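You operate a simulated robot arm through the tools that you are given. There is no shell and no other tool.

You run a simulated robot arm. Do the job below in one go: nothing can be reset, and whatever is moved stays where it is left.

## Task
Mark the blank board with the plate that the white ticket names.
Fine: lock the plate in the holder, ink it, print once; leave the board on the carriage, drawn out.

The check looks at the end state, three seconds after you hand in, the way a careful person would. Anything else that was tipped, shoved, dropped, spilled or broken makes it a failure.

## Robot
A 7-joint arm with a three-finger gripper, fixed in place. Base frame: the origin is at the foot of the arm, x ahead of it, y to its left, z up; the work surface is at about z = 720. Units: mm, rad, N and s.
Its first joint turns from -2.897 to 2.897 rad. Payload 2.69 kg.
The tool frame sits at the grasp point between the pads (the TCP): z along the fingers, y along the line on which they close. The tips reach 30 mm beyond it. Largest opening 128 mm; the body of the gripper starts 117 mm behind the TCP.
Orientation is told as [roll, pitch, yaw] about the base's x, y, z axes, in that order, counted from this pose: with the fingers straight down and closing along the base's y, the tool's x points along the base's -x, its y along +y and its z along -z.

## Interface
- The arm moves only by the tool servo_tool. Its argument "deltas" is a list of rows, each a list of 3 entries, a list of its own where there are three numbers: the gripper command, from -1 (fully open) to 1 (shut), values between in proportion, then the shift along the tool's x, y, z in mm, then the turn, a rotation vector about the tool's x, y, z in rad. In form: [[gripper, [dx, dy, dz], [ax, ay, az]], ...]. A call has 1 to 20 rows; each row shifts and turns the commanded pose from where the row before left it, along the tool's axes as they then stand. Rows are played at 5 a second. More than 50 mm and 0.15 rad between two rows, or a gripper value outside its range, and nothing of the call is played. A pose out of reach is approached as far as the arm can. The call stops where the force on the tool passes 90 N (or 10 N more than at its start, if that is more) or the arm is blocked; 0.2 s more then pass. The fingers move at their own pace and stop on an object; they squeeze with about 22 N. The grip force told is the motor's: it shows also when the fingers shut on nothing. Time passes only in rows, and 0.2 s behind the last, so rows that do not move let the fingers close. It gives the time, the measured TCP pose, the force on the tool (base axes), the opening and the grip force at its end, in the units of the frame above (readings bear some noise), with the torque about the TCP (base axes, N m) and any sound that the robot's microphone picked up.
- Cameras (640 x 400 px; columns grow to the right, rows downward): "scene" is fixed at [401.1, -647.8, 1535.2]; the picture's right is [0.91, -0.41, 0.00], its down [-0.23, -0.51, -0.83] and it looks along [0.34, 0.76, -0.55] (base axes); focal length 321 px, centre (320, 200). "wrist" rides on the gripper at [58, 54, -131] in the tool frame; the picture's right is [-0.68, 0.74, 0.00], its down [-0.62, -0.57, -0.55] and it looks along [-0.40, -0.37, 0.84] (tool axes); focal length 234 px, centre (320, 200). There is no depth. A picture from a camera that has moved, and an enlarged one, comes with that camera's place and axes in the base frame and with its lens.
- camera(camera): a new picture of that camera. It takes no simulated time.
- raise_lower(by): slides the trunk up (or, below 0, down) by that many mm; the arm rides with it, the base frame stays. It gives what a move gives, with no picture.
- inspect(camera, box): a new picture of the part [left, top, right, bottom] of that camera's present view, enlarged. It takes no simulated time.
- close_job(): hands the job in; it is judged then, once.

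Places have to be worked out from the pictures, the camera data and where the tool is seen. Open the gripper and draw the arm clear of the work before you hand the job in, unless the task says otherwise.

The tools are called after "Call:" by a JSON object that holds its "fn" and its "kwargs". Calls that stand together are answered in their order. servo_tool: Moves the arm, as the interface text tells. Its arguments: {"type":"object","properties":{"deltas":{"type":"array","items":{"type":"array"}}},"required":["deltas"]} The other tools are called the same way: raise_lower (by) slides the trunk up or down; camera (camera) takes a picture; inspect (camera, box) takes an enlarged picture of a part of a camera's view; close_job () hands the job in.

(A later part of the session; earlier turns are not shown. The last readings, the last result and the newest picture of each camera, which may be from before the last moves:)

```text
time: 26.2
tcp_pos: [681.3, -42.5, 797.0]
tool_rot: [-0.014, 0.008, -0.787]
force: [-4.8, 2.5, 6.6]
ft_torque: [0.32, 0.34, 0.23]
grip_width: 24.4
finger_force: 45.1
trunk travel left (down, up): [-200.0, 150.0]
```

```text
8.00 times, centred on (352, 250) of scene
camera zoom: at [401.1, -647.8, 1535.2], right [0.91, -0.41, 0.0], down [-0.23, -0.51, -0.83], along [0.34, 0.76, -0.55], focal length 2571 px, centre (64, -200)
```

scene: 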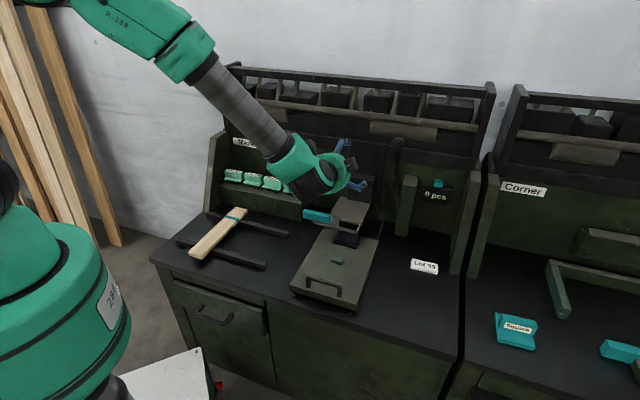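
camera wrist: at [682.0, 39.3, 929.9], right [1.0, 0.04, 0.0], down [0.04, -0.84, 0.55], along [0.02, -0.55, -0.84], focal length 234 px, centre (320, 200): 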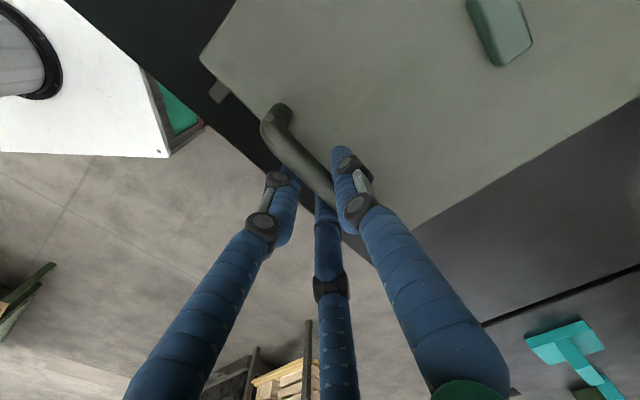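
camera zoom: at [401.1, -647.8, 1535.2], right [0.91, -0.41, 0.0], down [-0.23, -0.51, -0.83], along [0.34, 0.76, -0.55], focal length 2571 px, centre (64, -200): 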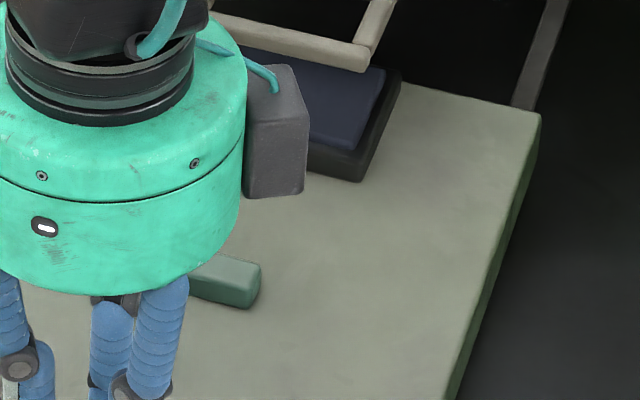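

The carriage is still about 7 mm further in than it began, so the bar has some play between the fingers. I'll look closely at how the handle sits in the grip.

Call:
{"fn": "inspect", "kwargs": {"camera": "wrist", "box": [230, 90, 430, 250]}}

Call:
{"fn": "inspect", "kwargs": {"camera": "scene", "box": [300, 255, 350, 300]}}

```text
2.50 times, centred on (330, 170) of wrist
camera zoom: at [681.5, 37.4, 928.9], right [1.0, 0.04, -0.02], down [0.04, -0.83, 0.55], along [0.01, -0.55, -0.83], focal length 585 px, centre (295, 275)
```

zoom: 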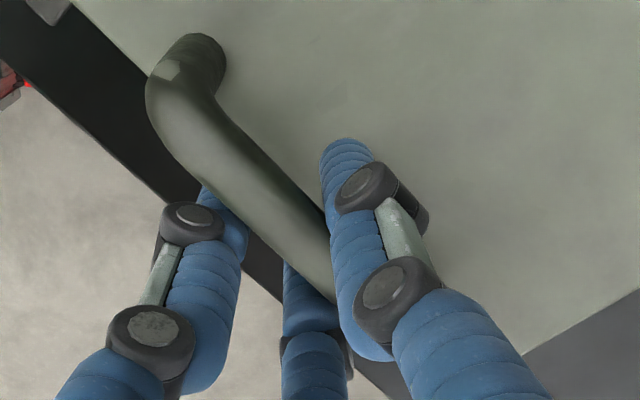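

```text
8.89 times, centred on (325, 278) of scene
camera zoom: at [401.1, -647.8, 1535.2], right [0.91, -0.41, 0.0], down [-0.23, -0.51, -0.83], along [0.34, 0.76, -0.55], focal length 2856 px, centre (276, -489)
```

zoom: 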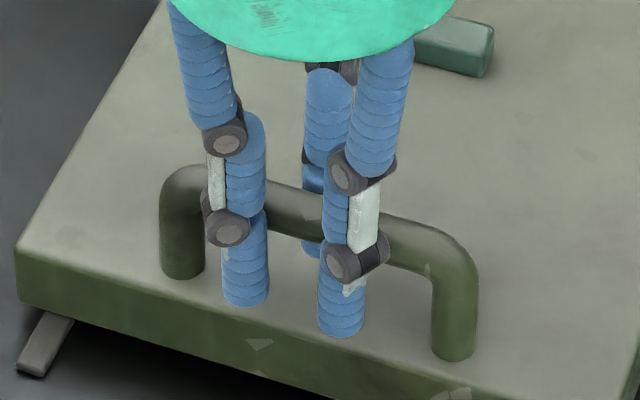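

The fingers float sideways along their closing line when squeezing, so the bar drifted about 10 mm in the grip. I'll open fully, which puts the rear finger at its hard limit, and hook the bar from behind to pull the carriage the rest of the way out.

Call:
{"fn": "servo_tool", "kwargs": {"deltas": [[-1, [0, 0, 0], [0, 0, 0]], [-1, [0, 0, 0], [0, 0, 0]], [-1, [0, 0, 0], [0, 0, 0]], [-1, [0, -15, 0], [0.01, 0, 0]], [-1, [0, -15, 0], [0, 0, 0]], [-1, [0, -10, 0], [0, 0, 0]], [-1, [0, 0, 0], [0, 0, 0]]]}}

Call:
{"fn": "camera", "kwargs": {"camera": "wrist"}}

Call:
{"fn": "inspect", "kwargs": {"camera": "scene", "box": [320, 225, 384, 275]}}

```text
time: 27.8
tcp_pos: [656.2, -69.5, 799.6]
tool_rot: [-0.023, 0.007, -0.788]
force: [-0.2, -0.4, 0.4]
ft_torque: [0.01, 0.01, 0.03]
grip_width: 127.7
finger_force: 0.0
trunk travel left (down, up): [-200.0, 150.0]
```

```text
taken
camera wrist: at [656.1, 10.0, 929.1], right [1.0, 0.04, -0.02], down [0.05, -0.83, 0.56], along [0.01, -0.56, -0.83], focal length 234 px, centre (320, 200)
```

wrist: 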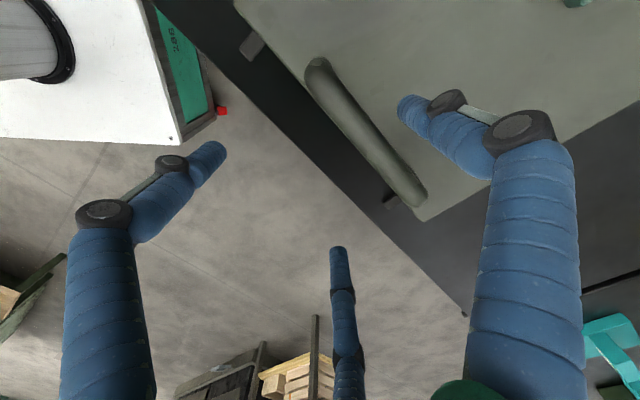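

```text
8.00 times, centred on (352, 250) of scene
camera zoom: at [401.1, -647.8, 1535.2], right [0.91, -0.41, 0.0], down [-0.23, -0.51, -0.83], along [0.34, 0.76, -0.55], focal length 2571 px, centre (64, -200)
```

zoom: 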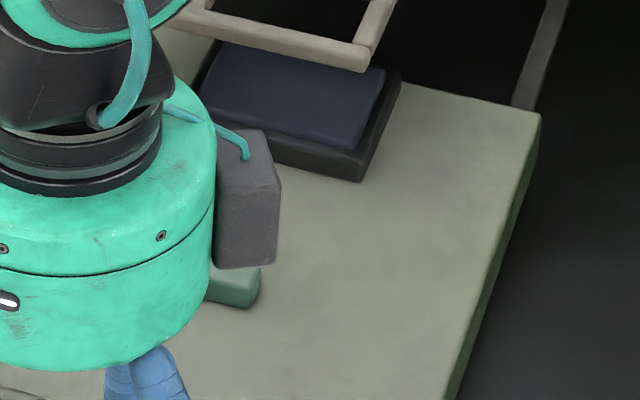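

The bar is free between the open fingers. I'll level the tool and draw back in small steps so the rear finger pulls the bar to the outer stop.

Call:
{"fn": "servo_tool", "kwargs": {"deltas": [[-1, [0, -6, 0], [-0.023, 0, 0]], [-1, [0, -4, 0], [0, 0, 0]], [-1, [0, -4, 0], [0, 0, 0]], [-1, [0, -3, 0], [0, 0, 0]], [-1, [0, -3, 0], [0, 0, 0]], [-1, [0, 0, 0], [0, 0, 0]]]}}

Call:
{"fn": "inspect", "kwargs": {"camera": "scene", "box": [320, 225, 384, 275]}}

Call:
{"fn": "camera", "kwargs": {"camera": "wrist"}}

```text
time: 29.2
tcp_pos: [642.0, -84.9, 799.7]
tool_rot: [0.002, 0.007, -0.786]
force: [1.2, 1.5, -0.5]
ft_torque: [-0.01, -0.02, 0.02]
grip_width: 128.1
finger_force: 0.1
trunk travel left (down, up): [-200.0, 150.0]
```

```text
8.00 times, centred on (352, 250) of scene
camera zoom: at [401.1, -647.8, 1535.2], right [0.91, -0.41, 0.0], down [-0.23, -0.51, -0.83], along [0.34, 0.76, -0.55], focal length 2571 px, centre (64, -200)
```

zoom: 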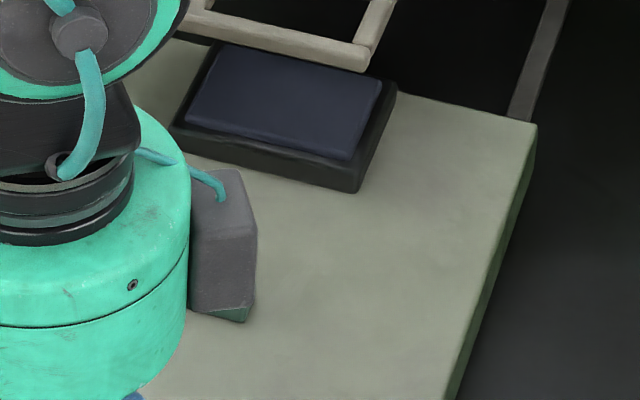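

```text
taken
camera wrist: at [639.0, -6.2, 931.8], right [1.0, 0.04, 0.0], down [0.04, -0.84, 0.54], along [0.02, -0.54, -0.84], focal length 234 px, centre (320, 200)
```

wrist: 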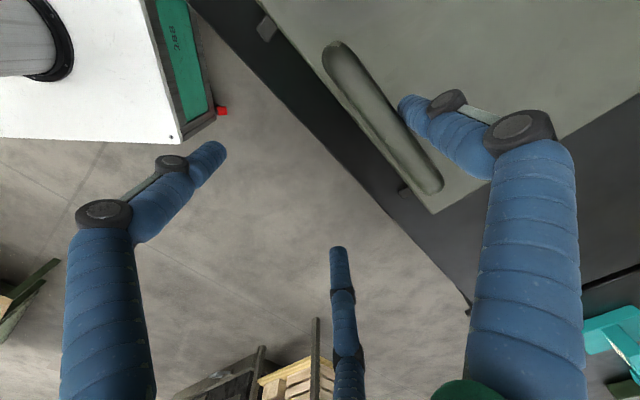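

The carriage corner is back at exactly its opening pixel position. I'll try a few millimetres more to see whether that is the outer stop.

Call:
{"fn": "servo_tool", "kwargs": {"deltas": [[-1, [0, -3, 0], [0, 0, 0]], [-1, [0, -3, 0], [0, 0, 0]], [-1, [0, 0, 0], [0, 0, 0]]]}}

Call:
{"fn": "inspect", "kwargs": {"camera": "scene", "box": [320, 225, 384, 275]}}

```text
time: 30.0
tcp_pos: [641.1, -85.7, 799.4]
tool_rot: [0.003, 0.001, -0.787]
force: [37.0, 73.7, -4.5]
ft_torque: [-0.08, 0.07, 1.64]
grip_width: 128.7
finger_force: 0.4
trunk travel left (down, up): [-200.0, 150.0]
```

```text
8.00 times, centred on (352, 250) of scene
camera zoom: at [401.1, -647.8, 1535.2], right [0.91, -0.41, 0.0], down [-0.23, -0.51, -0.83], along [0.34, 0.76, -0.55], focal length 2571 px, centre (64, -200)
```

zoom: 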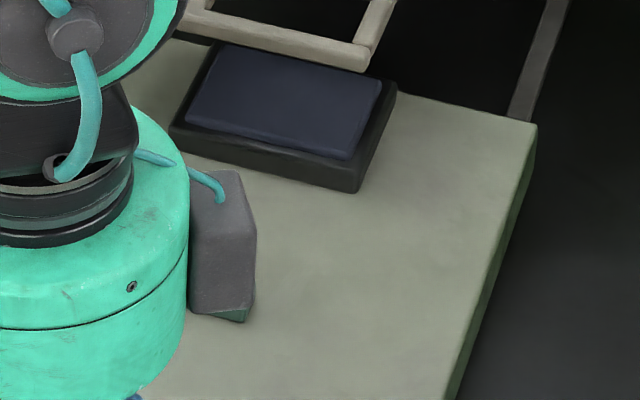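

That is the outer stop (about 78 N), so the carriage is fully drawn out as it began. I'll back off, rise clear, and cross over toward the plate shelf for a close look.

Call:
{"fn": "servo_tool", "kwargs": {"deltas": [[-1, [0, 6, 0], [0, 0, 0]], [-1, [0, 8, 0], [0, 0, 0]], [-1, [0, 0, -45], [0, 0, 0]], [-1, [0, 0, -45], [0, 0, 0]], [-1, [0, 0, -45], [0, 0, 0]], [-1, [0, 0, -45], [0, 0, 0]], [-1, [0, 0, -45], [0, 0, 0]], [-1, [0, 0, -25], [0, 0, 0]], [-1, [38, 22, 0], [0, 0, 0]], [-1, [38, 22, 0], [0, 0, 0]], [-1, [38, 22, 0], [0, 0, 0]], [-1, [38, 22, 0], [0, 0, 0]], [-1, [38, 22, 0], [0, 0, 0]], [-1, [38, 22, 0], [0, 0, 0]], [-1, [38, 22, 0], [0, 0, 0]], [-1, [38, 22, 0], [0, 0, 0]], [-1, [0, 0, 0], [0, 0, 0]]]}}

Call:
{"fn": "camera", "kwargs": {"camera": "wrist"}}

Call:
{"fn": "camera", "kwargs": {"camera": "scene"}}

```text
time: 33.6
tcp_pos: [556.9, 260.0, 1052.0]
tool_rot: [0.001, 0.005, -0.787]
force: [-0.3, 0.0, 0.1]
ft_torque: [-0.01, -0.02, -0.02]
grip_width: 128.2
finger_force: 0.0
trunk travel left (down, up): [-200.0, 150.0]
```

```text
taken
camera wrist: at [554.7, 338.5, 1182.9], right [1.0, 0.04, 0.0], down [0.04, -0.84, 0.54], along [0.02, -0.54, -0.84], focal length 234 px, centre (320, 200)
```

wrist: 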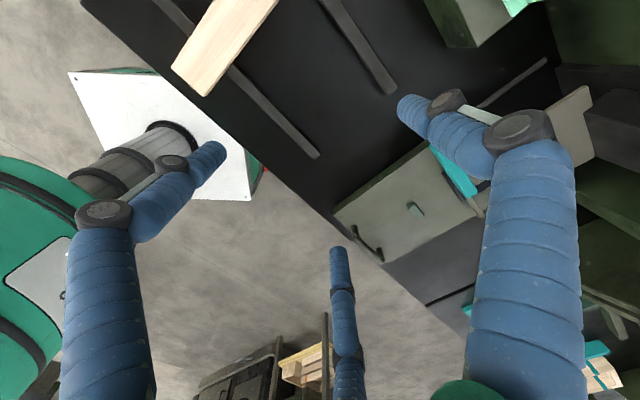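

```text
taken
```

scene: 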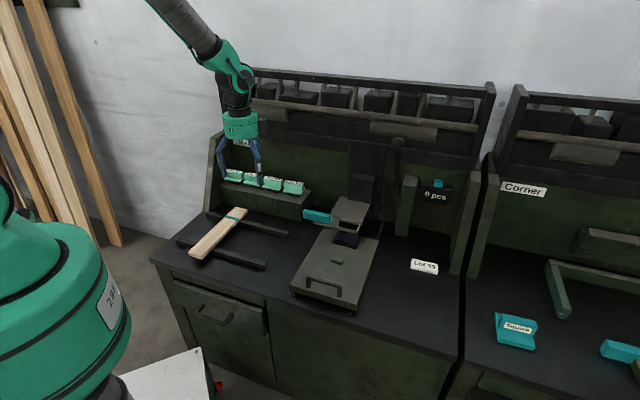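

I'm at about bench (210, 578, z 1052). I'll move left, tilt the hand and look at the plates from the front.

Call:
{"fn": "servo_tool", "kwargs": {"deltas": [[-1, [37, 20, 10], [0, 0, 0]], [-1, [37, 20, 10], [0, 0, 0]], [-1, [37, 20, 10], [0, 0, 0]], [-1, [37, 20, 10], [0, 0, 0]], [-1, [37, 20, 10], [0, 0, 0]], [-1, [0, 0, 0], [-0.14, 0, 0]], [-1, [0, 0, 0], [-0.14, 0, 0]], [-1, [0, 0, 0], [-0.14, 0, 0]], [-1, [0, 0, 0], [-0.14, 0, 0]], [-1, [0, 0, 0], [-0.14, 0, 0]], [-1, [0, 0, 0], [-0.14, 0, 0]], [-1, [0, 0, 0], [-0.14, 0, 0]], [-1, [0, 0, 0], [0, 0, 0]]]}}

Call:
{"fn": "camera", "kwargs": {"camera": "wrist"}}

```text
time: 36.4
tcp_pos: [506.2, 454.7, 1002.2]
tool_rot: [0.916, -0.018, -0.812]
force: [-0.9, 0.4, 0.3]
ft_torque: [-0.05, 0.02, -0.03]
grip_width: 127.9
finger_force: 0.1
out of reach, approached as far as the arm can: row 11
trunk travel left (down, up): [-200.0, 150.0]
```

```text
taken
camera wrist: at [411.9, 449.4, 1124.0], right [0.78, -0.17, 0.6], down [-0.14, -0.98, -0.1], along [0.61, 0.0, -0.79], focal length 234 px, centre (320, 200)
```

wrist: 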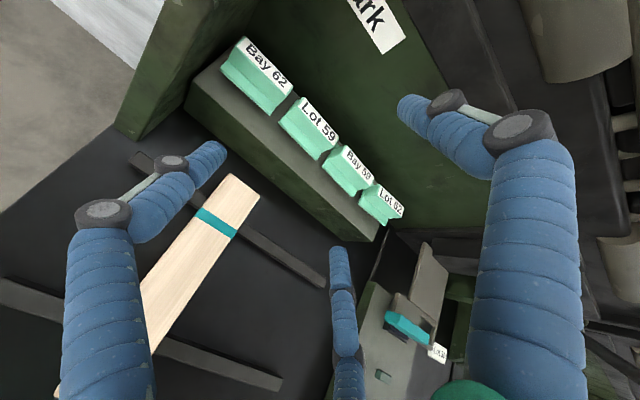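

The tilt stopped at a joint limit, but the plates are in clear view. I'll zoom on them.

Call:
{"fn": "inspect", "kwargs": {"camera": "wrist", "box": [200, 20, 420, 250]}}

Call:
{"fn": "inspect", "kwargs": {"camera": "wrist", "box": [265, 80, 385, 200]}}

```text
1.74 times, centred on (310, 135) of wrist
camera zoom: at [411.9, 449.4, 1124.0], right [0.78, -0.17, 0.6], down [-0.14, -0.98, -0.1], along [0.61, 0.0, -0.79], focal length 407 px, centre (337, 313)
```

zoom: 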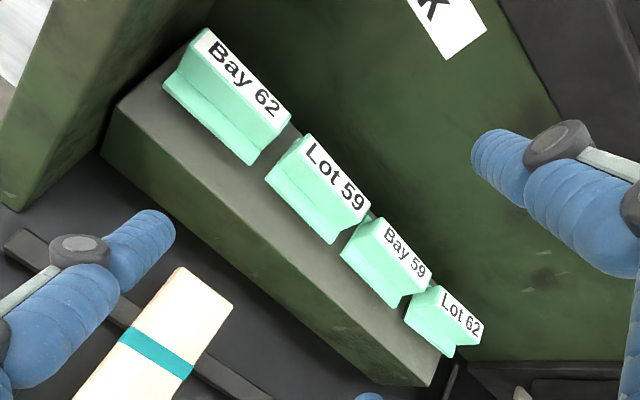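

```text
3.33 times, centred on (325, 140) of wrist
camera zoom: at [411.9, 449.4, 1124.0], right [0.78, -0.17, 0.6], down [-0.14, -0.98, -0.1], along [0.61, 0.0, -0.79], focal length 781 px, centre (303, 400)
```

zoom: 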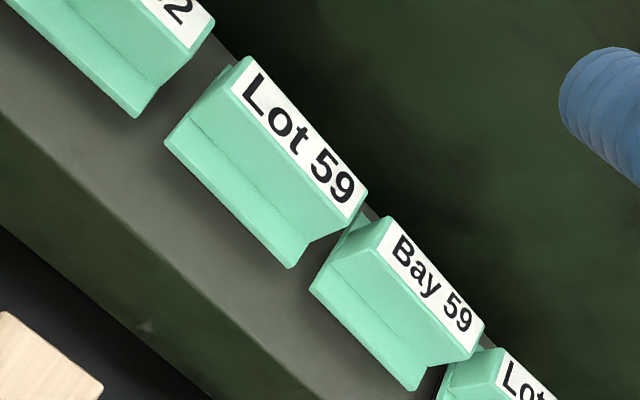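

I'll take a tight scene zoom of the Lot 59 plate to triangulate it against this wrist view.

Call:
{"fn": "inspect", "kwargs": {"camera": "scene", "box": [236, 164, 276, 194]}}

Call:
{"fn": "inspect", "kwargs": {"camera": "wrist", "box": [285, 90, 349, 140]}}

```text
13.33 times, centred on (256, 179) of scene
camera zoom: at [401.1, -647.8, 1535.2], right [0.91, -0.41, 0.0], down [-0.23, -0.51, -0.83], along [0.34, 0.76, -0.55], focal length 4285 px, centre (1173, 480)
```

zoom: 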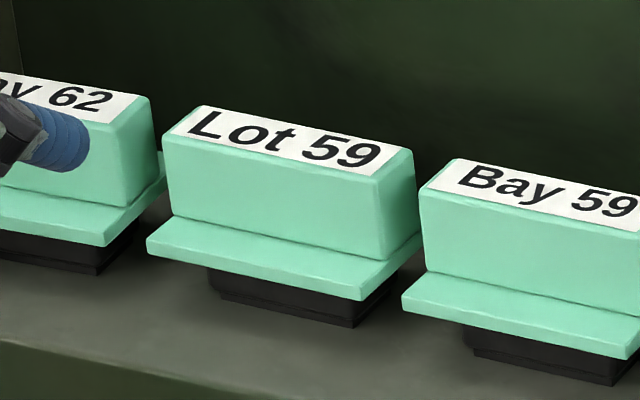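

```text
8.00 times, centred on (317, 115) of wrist
camera zoom: at [411.9, 449.4, 1124.0], right [0.78, -0.17, 0.6], down [-0.14, -0.98, -0.1], along [0.61, 0.0, -0.79], focal length 1873 px, centre (344, 880)
```

zoom: 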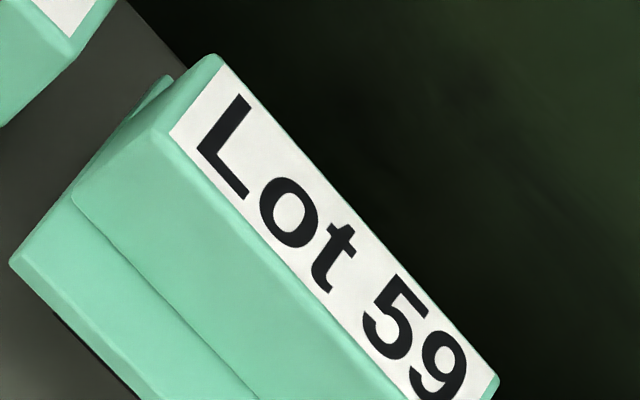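

Plate Lot 59's block measures roughly a 13–92, b 834–856, top z≈866, with a front lip on its flange. I'll zoom on the holder from this angle, and on the underside of the plates from the scene camera, to be sure how they fit.

Call:
{"fn": "inspect", "kwargs": {"camera": "wrist", "box": [370, 230, 460, 350]}}

Call:
{"fn": "inspect", "kwargs": {"camera": "scene", "box": [300, 195, 370, 250]}}

Call:
{"fn": "inspect", "kwargs": {"camera": "scene", "box": [276, 172, 316, 207]}}

```text
3.33 times, centred on (415, 290) of wrist
camera zoom: at [411.9, 449.4, 1124.0], right [0.78, -0.17, 0.6], down [-0.14, -0.98, -0.1], along [0.61, 0.0, -0.79], focal length 781 px, centre (3, -100)
```

zoom: 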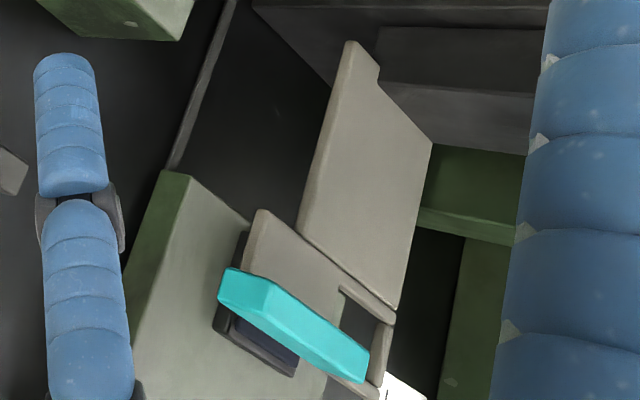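

```text
7.27 times, centred on (335, 222) of scene
camera zoom: at [401.1, -647.8, 1535.2], right [0.91, -0.41, 0.0], down [-0.23, -0.51, -0.83], along [0.34, 0.76, -0.55], focal length 2337 px, centre (211, 36)
```

zoom: 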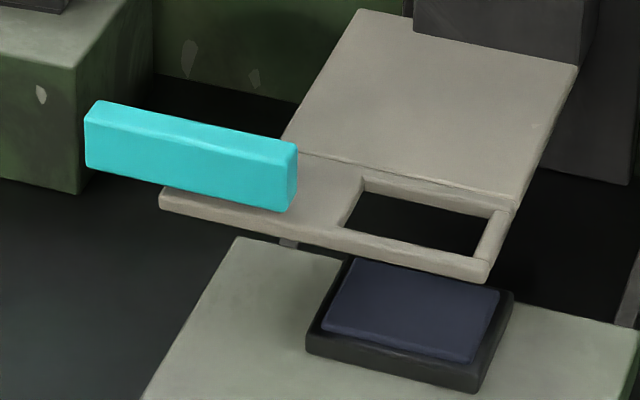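

```text
11.43 times, centred on (296, 190) of scene
camera zoom: at [401.1, -647.8, 1535.2], right [0.91, -0.41, 0.0], down [-0.23, -0.51, -0.83], along [0.34, 0.76, -0.55], focal length 3673 px, centre (594, 320)
```

zoom: 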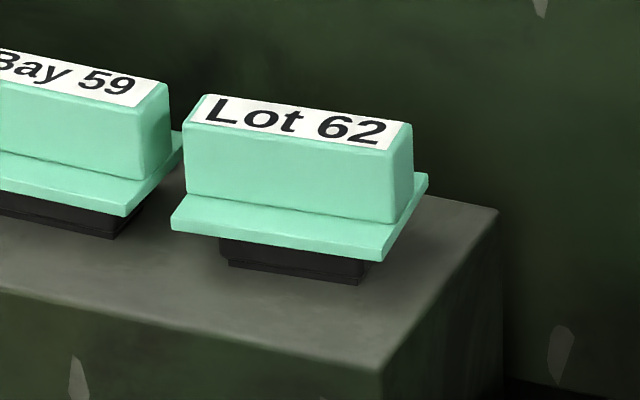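

The plate is symmetric: flange about 80×53 mm with the block (about 78×22) centred on it, and its stamp should drop through the 61×35 slot. Before reaching over the shelf I need to know how far the overhead rack sticks out, so I'll look at it from here.

Call:
{"fn": "inspect", "kwargs": {"camera": "wrist", "box": [330, 0, 530, 130]}}

Call:
{"fn": "inspect", "kwargs": {"camera": "scene", "box": [205, 55, 345, 175]}}

```text
3.08 times, centred on (430, 65) of wrist
camera zoom: at [411.9, 449.4, 1124.0], right [0.78, -0.17, 0.6], down [-0.14, -0.98, -0.1], along [0.61, 0.0, -0.79], focal length 720 px, centre (-18, 615)
```

zoom: 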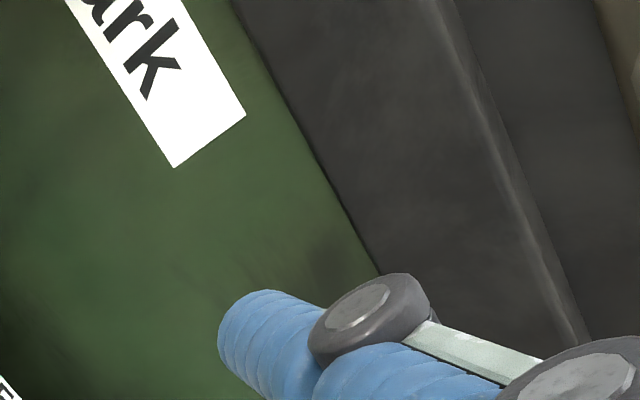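

```text
3.33 times, centred on (275, 115) of scene
camera zoom: at [401.1, -647.8, 1535.2], right [0.91, -0.41, 0.0], down [-0.23, -0.51, -0.83], along [0.34, 0.76, -0.55], focal length 1071 px, centre (470, 483)
```

zoom: 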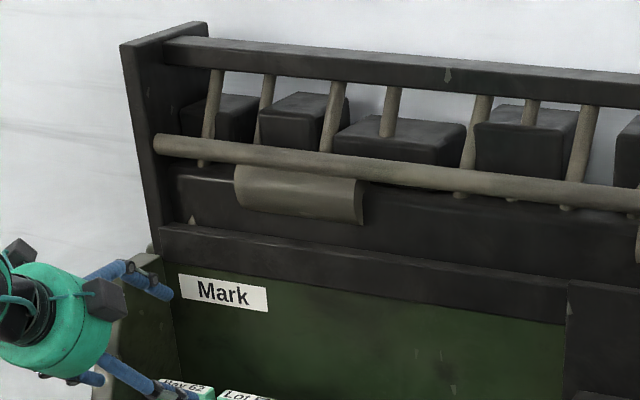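

Both views agree that the wall and the lower rack planks are flush at b≈923, and the pole and bins sit at or behind that plane. So a vertical grasp at b≈845 has clearance. I'll return the hand to vertical.

Call:
{"fn": "servo_tool", "kwargs": {"deltas": [[-1, [0, 0, 0], [0.14, 0, 0]], [-1, [0, 0, 0], [0.14, 0, 0]], [-1, [0, 0, 0], [0.14, 0, 0]], [-1, [0, 0, 0], [0.14, 0, 0]], [-1, [0, 0, 0], [0.14, 0, 0]], [-1, [0, 0, 0], [0.14, 0, 0]], [-1, [0, 0, 0], [0.14, 0, 0]], [-1, [0, 0, 0], [0, 0, 0]]]}}

```text
time: 38.2
tcp_pos: [495.8, 466.8, 1007.5]
tool_rot: [0.129, 0.028, -0.791]
force: [0.6, 1.2, -1.0]
ft_torque: [-0.02, 0.05, 0.01]
grip_width: 128.0
finger_force: 0.0
out of reach, approached as far as the arm can: row 4, 5, 6
trunk travel left (down, up): [-200.0, 150.0]
```

The tool is nearly vertical but near a joint limit at this yaw. I'll finish levelling it and see where it settles.

Call:
{"fn": "servo_tool", "kwargs": {"deltas": [[-1, [0, 0, 0], [0.065, -0.014, -0.003]], [-1, [0, 0, 0], [0.064, -0.014, -0.003]], [-1, [0, 0, 0], [0, 0, 0]]]}}

Call:
{"fn": "camera", "kwargs": {"camera": "scene"}}

```text
time: 39.0
tcp_pos: [497.5, 466.4, 1007.6]
tool_rot: [0.003, 0.001, -0.786]
force: [0.7, -0.4, 1.0]
ft_torque: [0.0, -0.01, -0.01]
grip_width: 128.1
finger_force: 0.0
trunk travel left (down, up): [-200.0, 150.0]
```

```text
taken
```

scene: 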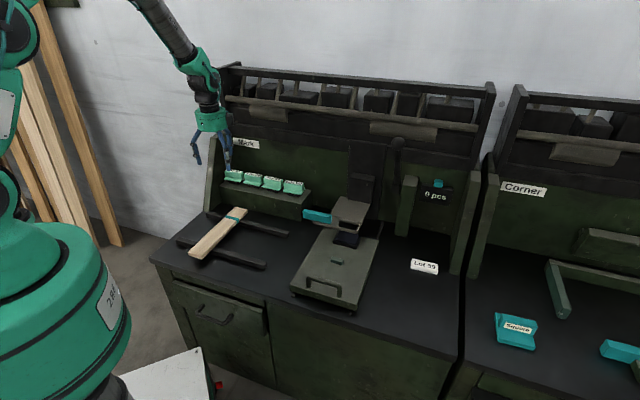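

Level now at bench (22, 682, z 1008). I'll slide over above the Lot 59 plate, keeping high.

Call:
{"fn": "servo_tool", "kwargs": {"deltas": [[-1, [-7.5, 35, 4], [0, 0, 0]], [-1, [-7.5, 35, 4], [0, 0, 0]], [-1, [-7.5, 35, 4], [0, 0, 0]], [-1, [-7.5, 35, 4], [0, 0, 0]], [-1, [0, 18, 0], [0, 0, 0]], [-1, [0, 0, 0], [0, 0, 0]]]}}

Call:
{"fn": "camera", "kwargs": {"camera": "wrist"}}

Call:
{"fn": "inspect", "kwargs": {"camera": "scene", "box": [190, 60, 330, 210]}}

```text
time: 40.4
tcp_pos: [628.9, 555.9, 995.4]
tool_rot: [0.003, 0.003, -0.787]
force: [-8.3, -10.2, 8.1]
ft_torque: [1.01, -0.91, -0.15]
grip_width: 123.4
finger_force: 0.1
trunk travel left (down, up): [-200.0, 150.0]
```

```text
taken
camera wrist: at [626.5, 635.0, 1126.8], right [1.0, 0.04, 0.0], down [0.03, -0.84, 0.55], along [0.02, -0.55, -0.84], focal length 234 px, centre (320, 200)
```

wrist: 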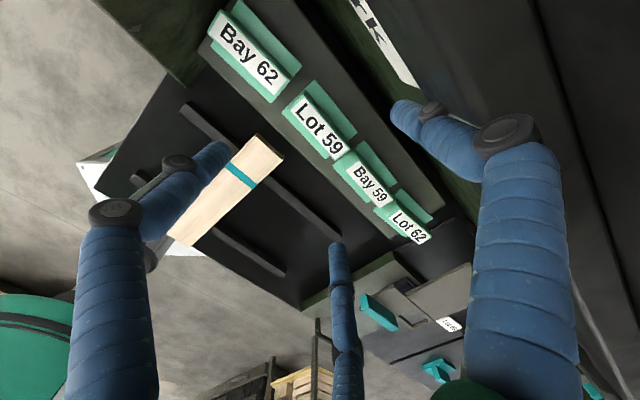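

```text
2.67 times, centred on (260, 135) of scene
camera zoom: at [401.1, -647.8, 1535.2], right [0.91, -0.41, 0.0], down [-0.23, -0.51, -0.83], along [0.34, 0.76, -0.55], focal length 857 px, centre (480, 373)
```

zoom: 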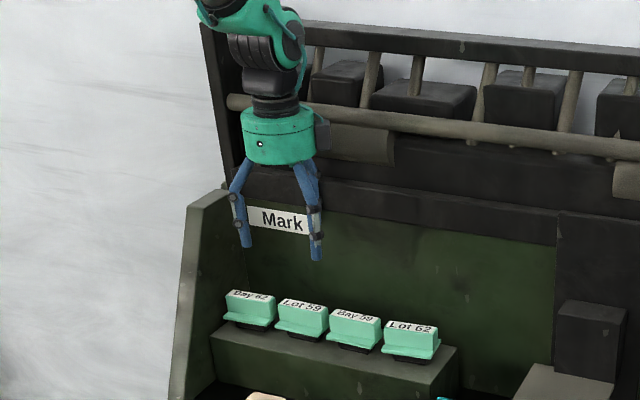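

The rear fingertip has touched the wall behind (about 13 N). I'll stop there, back off and narrow the opening right away.

Call:
{"fn": "servo_tool", "kwargs": {"deltas": [[0.2, [0, -12, 0], [0, 0, 0]], [0.2, [0, 0, 0], [0, 0, 0]], [0.2, [0, 0, 0], [0, 0, 0]]]}}

Call:
{"fn": "camera", "kwargs": {"camera": "wrist"}}

Call:
{"fn": "inspect", "kwargs": {"camera": "wrist", "box": [200, 20, 440, 220]}}

```text
time: 41.2
tcp_pos: [620.6, 548.2, 995.1]
tool_rot: [0.003, 0.003, -0.787]
force: [0.0, -0.2, 0.2]
ft_torque: [0.0, 0.03, 0.0]
grip_width: 51.2
finger_force: 0.0
trunk travel left (down, up): [-200.0, 150.0]
```

```text
taken
camera wrist: at [618.7, 627.0, 1125.9], right [1.0, 0.04, 0.0], down [0.03, -0.84, 0.55], along [0.02, -0.55, -0.84], focal length 234 px, centre (320, 200)
```

wrist: 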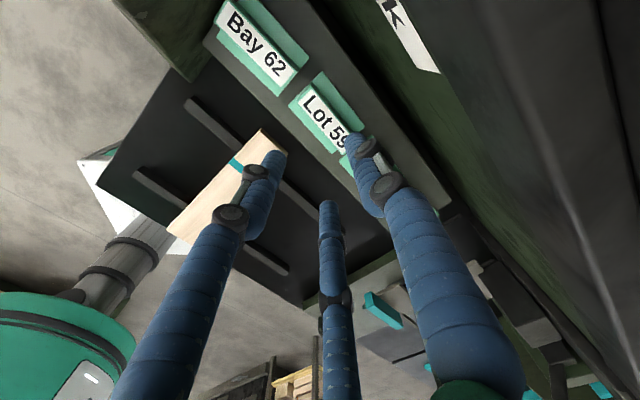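

```text
2.00 times, centred on (320, 120) of wrist
camera zoom: at [618.7, 627.0, 1125.9], right [1.0, 0.04, 0.0], down [0.03, -0.84, 0.55], along [0.02, -0.55, -0.84], focal length 468 px, centre (320, 360)
```

zoom: 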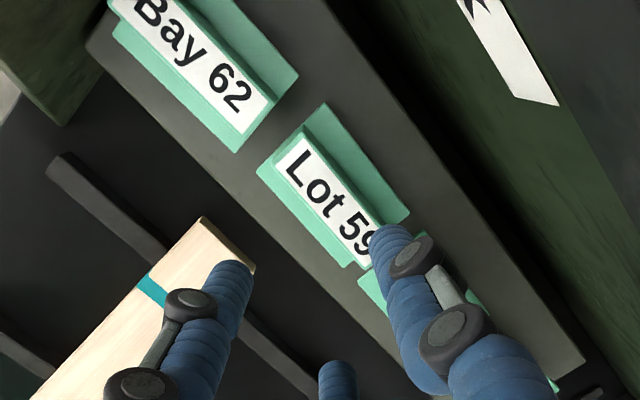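

Clear again, and from here the plate's flange maps to a 12–91, b 816–867, so its centre is near (51.5, 842). To keep the gripper body off the rear plank I'll grasp slightly forward of centre at b≈837, and descend part-way first to check.

Call:
{"fn": "servo_tool", "kwargs": {"deltas": [[0.19, [0, 5, 25], [0, 0, 0]], [0.19, [0, 5, 30], [0, 0, 0]], [0.19, [0, 0, 25], [0, 0, 0]], [0.19, [0, 0, 0], [0, 0, 0]]]}}

Call:
{"fn": "camera", "kwargs": {"camera": "wrist"}}

Call:
{"fn": "inspect", "kwargs": {"camera": "wrist", "box": [220, 40, 420, 220]}}

Call:
{"fn": "inspect", "kwargs": {"camera": "scene", "box": [215, 110, 305, 205]}}

```text
time: 42.2
tcp_pos: [629.4, 555.2, 914.9]
tool_rot: [0.004, 0.003, -0.787]
force: [1.3, -0.1, -0.2]
ft_torque: [-0.01, -0.03, -0.02]
grip_width: 51.9
finger_force: 0.0
trunk travel left (down, up): [-200.0, 150.0]
```

```text
taken
camera wrist: at [626.5, 633.9, 1046.3], right [1.0, 0.04, 0.0], down [0.03, -0.84, 0.55], along [0.02, -0.55, -0.84], focal length 234 px, centre (320, 200)
```

wrist: 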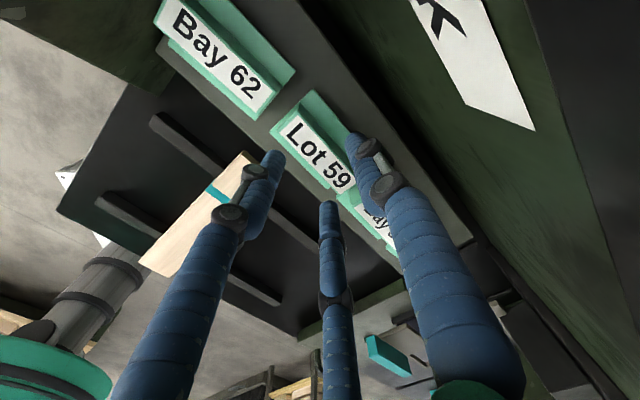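

```text
2.22 times, centred on (320, 130) of wrist
camera zoom: at [626.5, 633.9, 1046.3], right [1.0, 0.04, 0.0], down [0.03, -0.84, 0.55], along [0.02, -0.55, -0.84], focal length 520 px, centre (320, 356)
```

zoom: 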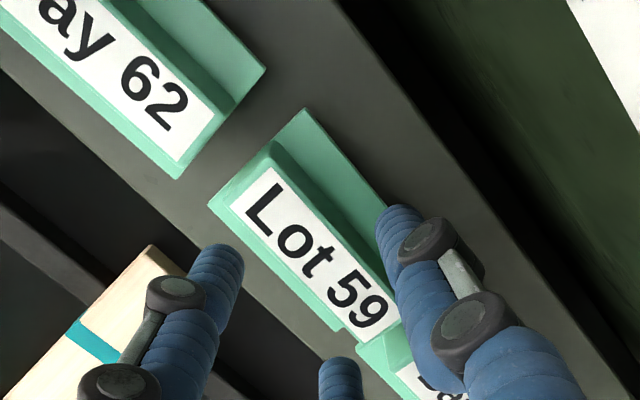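

```text
4.21 times, centred on (260, 158) of scene
camera zoom: at [401.1, -647.8, 1535.2], right [0.91, -0.41, 0.0], down [-0.23, -0.51, -0.83], along [0.34, 0.76, -0.55], focal length 1353 px, centre (573, 379)
```

zoom: 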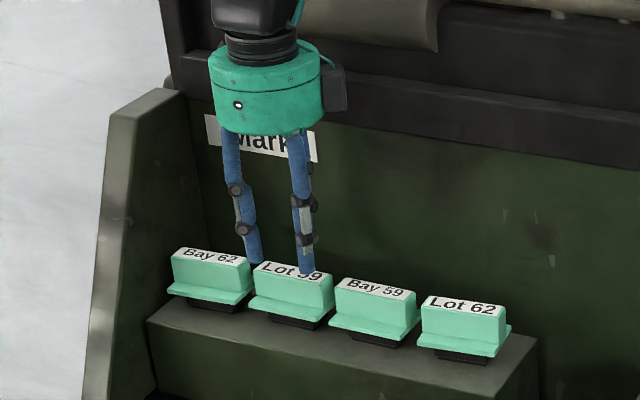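

The plate centre comes out at (51, 841) and the fingers straddle its block. I'll descend to grasp height and check for contact before closing.

Call:
{"fn": "servo_tool", "kwargs": {"deltas": [[0.19, [1, 0, 15], [0, 0, 0]], [0.19, [0, 0, 14], [0, 0, 0]], [0.19, [0, 0, 10], [0, 0, 0]], [0.19, [0, 0, 0], [0, 0, 0]]]}}

Call:
{"fn": "inspect", "kwargs": {"camera": "wrist", "box": [220, 60, 420, 240]}}

Call:
{"fn": "inspect", "kwargs": {"camera": "scene", "box": [225, 130, 295, 205]}}

```text
time: 43.2
tcp_pos: [629.6, 557.4, 873.1]
tool_rot: [0.001, 0.002, -0.787]
force: [0.2, -0.3, -1.3]
ft_torque: [-0.03, 0.07, 0.03]
grip_width: 53.5
finger_force: 0.1
trunk travel left (down, up): [-200.0, 150.0]
```

```text
2.22 times, centred on (320, 150) of wrist
camera zoom: at [626.1, 635.8, 1003.8], right [1.0, 0.04, 0.0], down [0.03, -0.84, 0.55], along [0.02, -0.55, -0.84], focal length 520 px, centre (320, 311)
```

zoom: 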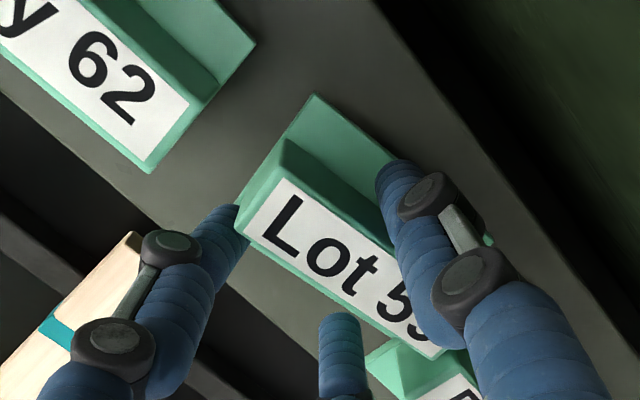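

```text
5.33 times, centred on (260, 168) of scene
camera zoom: at [401.1, -647.8, 1535.2], right [0.91, -0.41, 0.0], down [-0.23, -0.51, -0.83], along [0.34, 0.76, -0.55], focal length 1714 px, centre (640, 373)
```

zoom: 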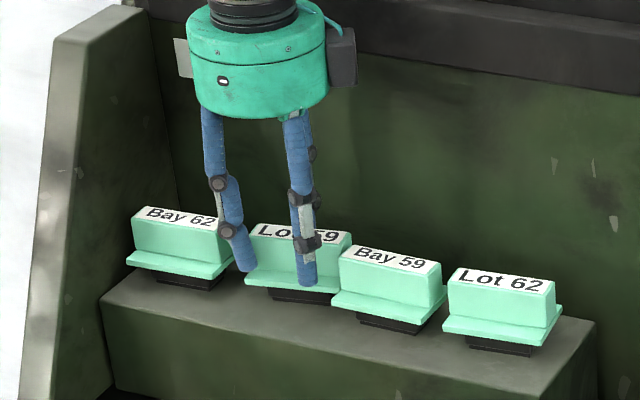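

No contact so far, and the fingertips sit just above the flange. I'll close on the block.

Call:
{"fn": "servo_tool", "kwargs": {"deltas": [[1, [0, 0, 0], [0, 0, 0]], [1, [0, 0, 0], [0, 0, 0]], [1, [0, 0, 0], [0, 0, 0]], [1, [0, 0, 0], [0, 0, 0]]]}}

Call:
{"fn": "inspect", "kwargs": {"camera": "wrist", "box": [220, 60, 420, 240]}}

Call:
{"fn": "inspect", "kwargs": {"camera": "scene", "box": [225, 130, 295, 205]}}

```text
time: 44.2
tcp_pos: [628.8, 557.0, 874.6]
tool_rot: [0.005, 0.001, -0.788]
force: [-0.5, 0.8, 0.0]
ft_torque: [-0.02, -0.03, -0.02]
grip_width: 36.1
finger_force: 21.5
trunk travel left (down, up): [-200.0, 150.0]
```

```text
2.22 times, centred on (320, 150) of wrist
camera zoom: at [625.8, 635.9, 1006.5], right [1.0, 0.04, 0.0], down [0.03, -0.84, 0.55], along [0.02, -0.55, -0.84], focal length 520 px, centre (320, 311)
```

zoom: 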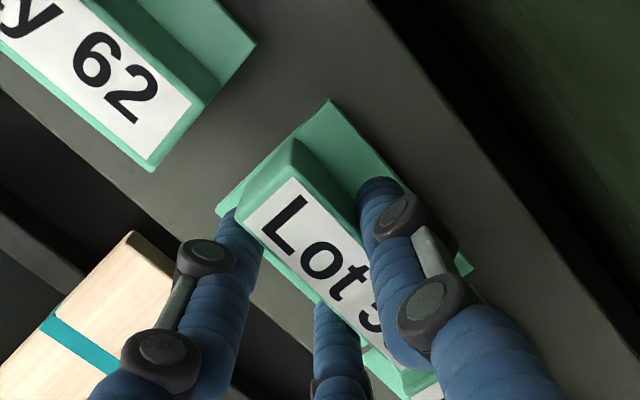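

```text
5.33 times, centred on (260, 168) of scene
camera zoom: at [401.1, -647.8, 1535.2], right [0.91, -0.41, 0.0], down [-0.23, -0.51, -0.83], along [0.34, 0.76, -0.55], focal length 1714 px, centre (640, 373)
```

zoom: 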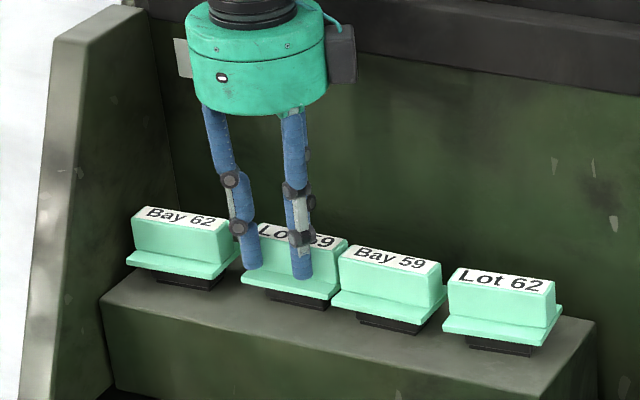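

Width 36 with a steady squeeze on a 22 mm block tells me this really is a three-finger hand: one finger at +y, two at −y. The plate is held, so I'll lift it straight up a little and check the grip.

Call:
{"fn": "servo_tool", "kwargs": {"deltas": [[1, [0, 0, -10], [0, 0, 0]], [1, [0, 0, -20], [0, 0, 0]], [1, [0, 0, -30], [0, 0, 0]], [1, [0, 0, 0], [0, 0, 0]]]}}

Call:
{"fn": "inspect", "kwargs": {"camera": "wrist", "box": [220, 60, 420, 240]}}

Call:
{"fn": "inspect", "kwargs": {"camera": "scene", "box": [225, 120, 305, 205]}}

```text
time: 45.2
tcp_pos: [629.5, 555.8, 936.0]
tool_rot: [0.003, 0.001, -0.787]
force: [-0.5, -0.4, -2.1]
ft_torque: [0.04, -0.01, 0.05]
grip_width: 35.9
finger_force: 22.1
trunk travel left (down, up): [-200.0, 150.0]
```

```text
2.22 times, centred on (320, 150) of wrist
camera zoom: at [625.9, 634.8, 1067.8], right [1.0, 0.04, 0.0], down [0.03, -0.84, 0.55], along [0.02, -0.55, -0.84], focal length 520 px, centre (320, 311)
```

zoom: 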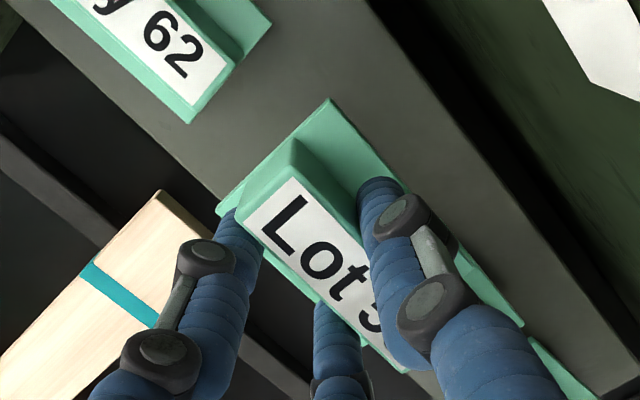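

```text
4.71 times, centred on (265, 162) of scene
camera zoom: at [401.1, -647.8, 1535.2], right [0.91, -0.41, 0.0], down [-0.23, -0.51, -0.83], along [0.34, 0.76, -0.55], focal length 1512 px, centre (579, 376)
```

zoom: 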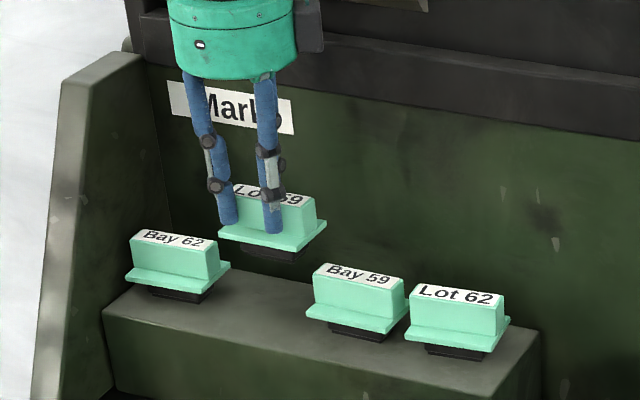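

The plate is securely held, with its centre about 7.5 mm to +a and +b of the tool axis. I'll carry it up and across toward the holder, staying well above everything.

Call:
{"fn": "servo_tool", "kwargs": {"deltas": [[1, [0, -15, -20], [0, 0, 0]], [1, [0, -30, -20], [0, 0, 0]], [1, [0, -35, -15], [0, 0, 0]], [1, [0, -35, -10], [0, 0, 0]], [1, [-15, -35, 0], [0, 0, 0]], [1, [-30, 0, 0], [0, 0, 0]], [1, [-35, 0, 0], [0, 0, 0]], [1, [-35, 0, 0], [0, 0, 0]], [1, [-35, 0, 0], [0, 0, 0]], [1, [-35, 0, 0], [0, 0, 0]], [1, [-35, 0, 0], [0, 0, 0]], [1, [-35, 0, 0], [0, 0, 0]], [1, [-35, 0, 0], [0, 0, 0]], [1, [-35, 0, 0], [0, 0, 0]], [1, [-35, 0, 0], [0, 0, 0]], [1, [-35, 0, 0], [0, 0, 0]], [1, [-35, 0, 0], [0, 0, 0]], [1, [-20, 0, 0], [0, 0, 0]], [1, [0, 0, 0], [0, 0, 0]]]}}

Call:
{"fn": "camera", "kwargs": {"camera": "wrist"}}

Call:
{"fn": "inspect", "kwargs": {"camera": "wrist", "box": [220, 40, 440, 220]}}

Call:
{"fn": "inspect", "kwargs": {"camera": "scene", "box": [280, 90, 420, 260]}}

```text
time: 49.2
tcp_pos: [840.8, 130.6, 998.5]
tool_rot: [0.004, 0.0, -0.787]
force: [0.2, -0.8, -3.0]
ft_torque: [0.02, 0.06, 0.01]
grip_width: 36.1
finger_force: 22.4
trunk travel left (down, up): [-200.0, 150.0]
```

```text
taken
camera wrist: at [837.7, 209.5, 1130.3], right [1.0, 0.04, 0.0], down [0.03, -0.84, 0.55], along [0.02, -0.55, -0.84], focal length 234 px, centre (320, 200)
```

wrist: 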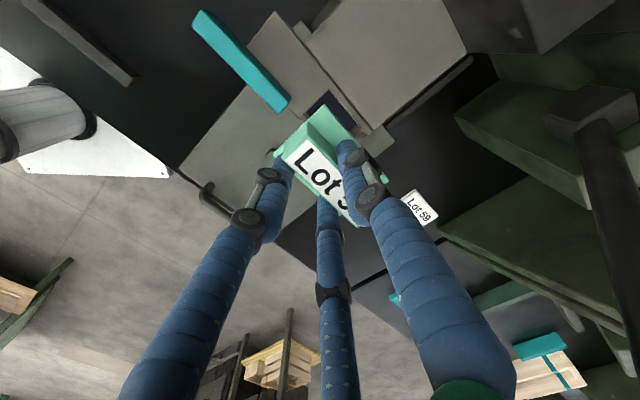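

```text
2.22 times, centred on (330, 130) of wrist
camera zoom: at [837.7, 209.5, 1130.3], right [1.0, 0.04, 0.0], down [0.03, -0.84, 0.55], along [0.02, -0.55, -0.84], focal length 520 px, centre (298, 356)
```

zoom: 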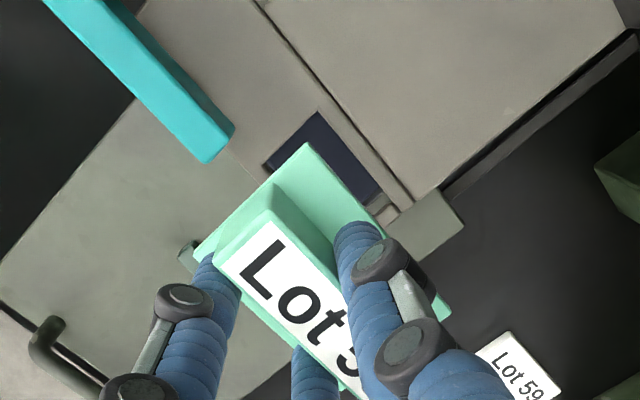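

```text
2.35 times, centred on (350, 175) of scene
camera zoom: at [401.1, -647.8, 1535.2], right [0.91, -0.41, 0.0], down [-0.23, -0.51, -0.83], along [0.34, 0.76, -0.55], focal length 756 px, centre (249, 259)
```

zoom: 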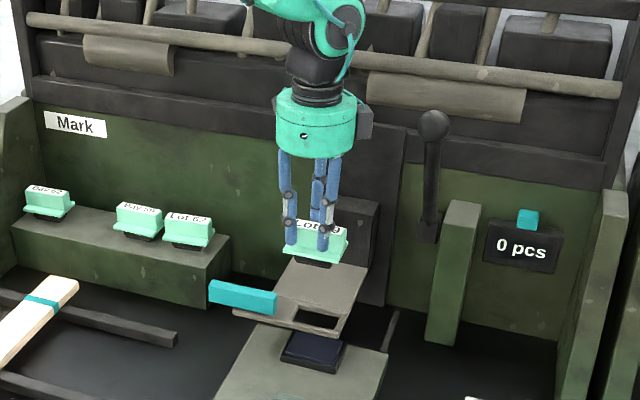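

The slot maps to a 480–550, b 680–720 with its centre near (515, 700); the held plate's centre is near (509.5, 694). I'll shift by about 5.7 mm each way, descend to just above the slot, then re-check.

Call:
{"fn": "servo_tool", "kwargs": {"deltas": [[1, [-5.7, 5.8, 0], [0, 0, 0]], [1, [0, 0, 25], [0, 0, 0]], [1, [0, 0, 25], [0, 0, 0]], [1, [0, 0, 25], [0, 0, 0]], [1, [0, 0, 20], [0, 0, 0]], [1, [0, 0, 0], [0, 0, 0]]]}}

Call:
{"fn": "inspect", "kwargs": {"camera": "wrist", "box": [220, 40, 440, 220]}}

Call:
{"fn": "inspect", "kwargs": {"camera": "scene", "box": [300, 170, 380, 250]}}

```text
time: 50.6
tcp_pos: [848.3, 130.7, 904.6]
tool_rot: [0.004, 0.002, -0.787]
force: [0.4, -0.3, -3.2]
ft_torque: [0.01, 0.06, -0.05]
grip_width: 36.6
finger_force: 22.1
trunk travel left (down, up): [-200.0, 150.0]
```

```text
2.22 times, centred on (330, 130) of wrist
camera zoom: at [845.7, 209.4, 1035.3], right [1.0, 0.04, 0.0], down [0.03, -0.84, 0.55], along [0.02, -0.55, -0.84], focal length 520 px, centre (298, 356)
```

zoom: 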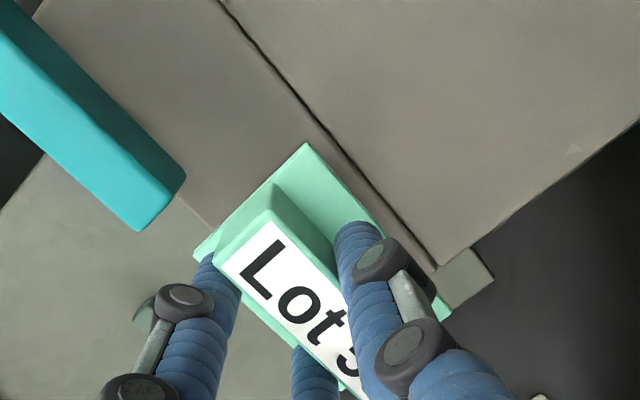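

```text
5.00 times, centred on (340, 210) of scene
camera zoom: at [401.1, -647.8, 1535.2], right [0.91, -0.41, 0.0], down [-0.23, -0.51, -0.83], along [0.34, 0.76, -0.55], focal length 1607 px, centre (220, 150)
```

zoom: 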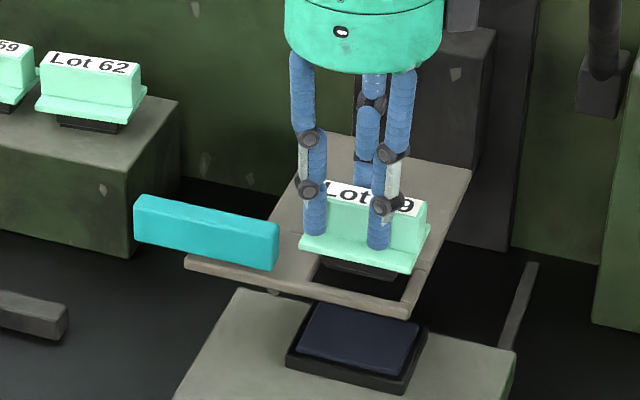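

The stamp looks centred over the slot. I'll lower in small steps and watch the vertical force for contact.

Call:
{"fn": "servo_tool", "kwargs": {"deltas": [[1, [-0.5, 0.4, 8], [0, 0, 0]], [1, [0, 0, 8], [0, 0, 0]], [1, [0, 0, 4], [0, 0, 0]], [1, [0, 0, 3], [0, 0, 0]], [1, [0, 0, 0], [0, 0, 0]]]}}

Call:
{"fn": "inspect", "kwargs": {"camera": "wrist", "box": [220, 40, 440, 220]}}

Call:
{"fn": "inspect", "kwargs": {"camera": "scene", "box": [305, 180, 375, 250]}}

```text
time: 51.8
tcp_pos: [848.5, 131.7, 880.0]
tool_rot: [0.004, 0.001, -0.787]
force: [0.4, 0.6, -3.5]
ft_torque: [-0.02, 0.05, 0.02]
grip_width: 36.0
finger_force: 22.5
trunk travel left (down, up): [-200.0, 150.0]
```

```text
2.22 times, centred on (330, 130) of wrist
camera zoom: at [845.6, 210.1, 1011.5], right [1.0, 0.04, 0.0], down [0.03, -0.84, 0.55], along [0.02, -0.55, -0.84], focal length 520 px, centre (298, 356)
```

zoom: 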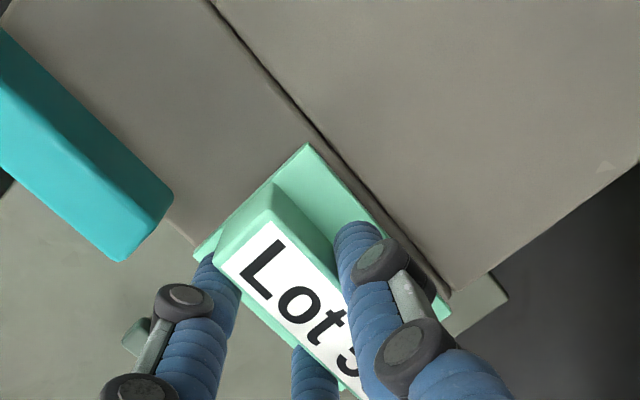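

```text
5.71 times, centred on (340, 215) of scene
camera zoom: at [401.1, -647.8, 1535.2], right [0.91, -0.41, 0.0], down [-0.23, -0.51, -0.83], along [0.34, 0.76, -0.55], focal length 1836 px, centre (206, 114)
```

zoom: 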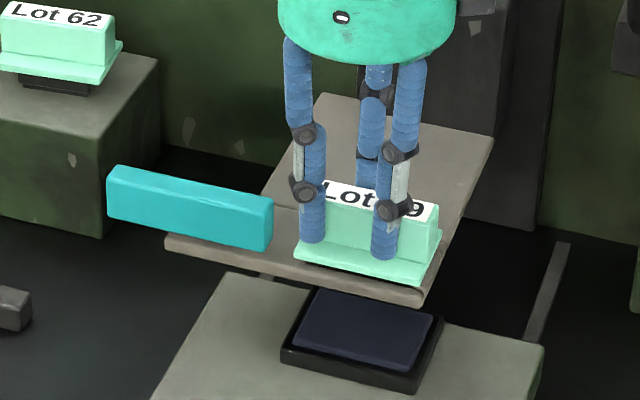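

No contact at z 880 and the flange is parallel to the seam. I'll continue down in fine steps until it seats.

Call:
{"fn": "servo_tool", "kwargs": {"deltas": [[1, [0, 0, 3], [0, 0, 0]], [1, [0, 0, 2], [0, 0, 0]], [1, [0, 0, 1.5], [0, 0, 0]], [1, [0, 0, 0], [0, 0, 0]]]}}

Call:
{"fn": "inspect", "kwargs": {"camera": "scene", "box": [305, 180, 375, 250]}}

```text
time: 52.8
tcp_pos: [848.2, 131.9, 875.3]
tool_rot: [0.003, 0.001, -0.788]
force: [0.6, -0.9, -3.2]
ft_torque: [0.03, 0.01, -0.02]
grip_width: 36.1
finger_force: 22.2
trunk travel left (down, up): [-200.0, 150.0]
```

```text
5.71 times, centred on (340, 215) of scene
camera zoom: at [401.1, -647.8, 1535.2], right [0.91, -0.41, 0.0], down [-0.23, -0.51, -0.83], along [0.34, 0.76, -0.55], focal length 1836 px, centre (206, 114)
```

zoom: 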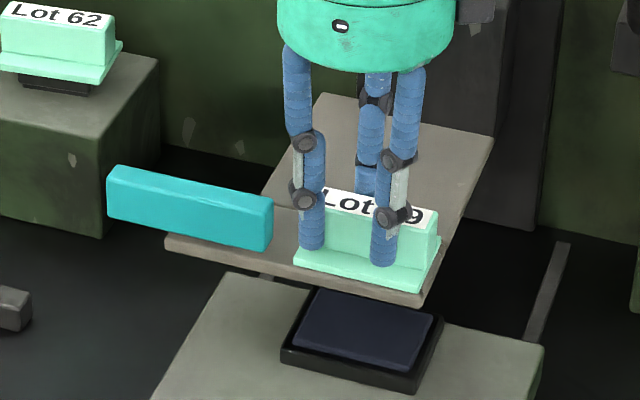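

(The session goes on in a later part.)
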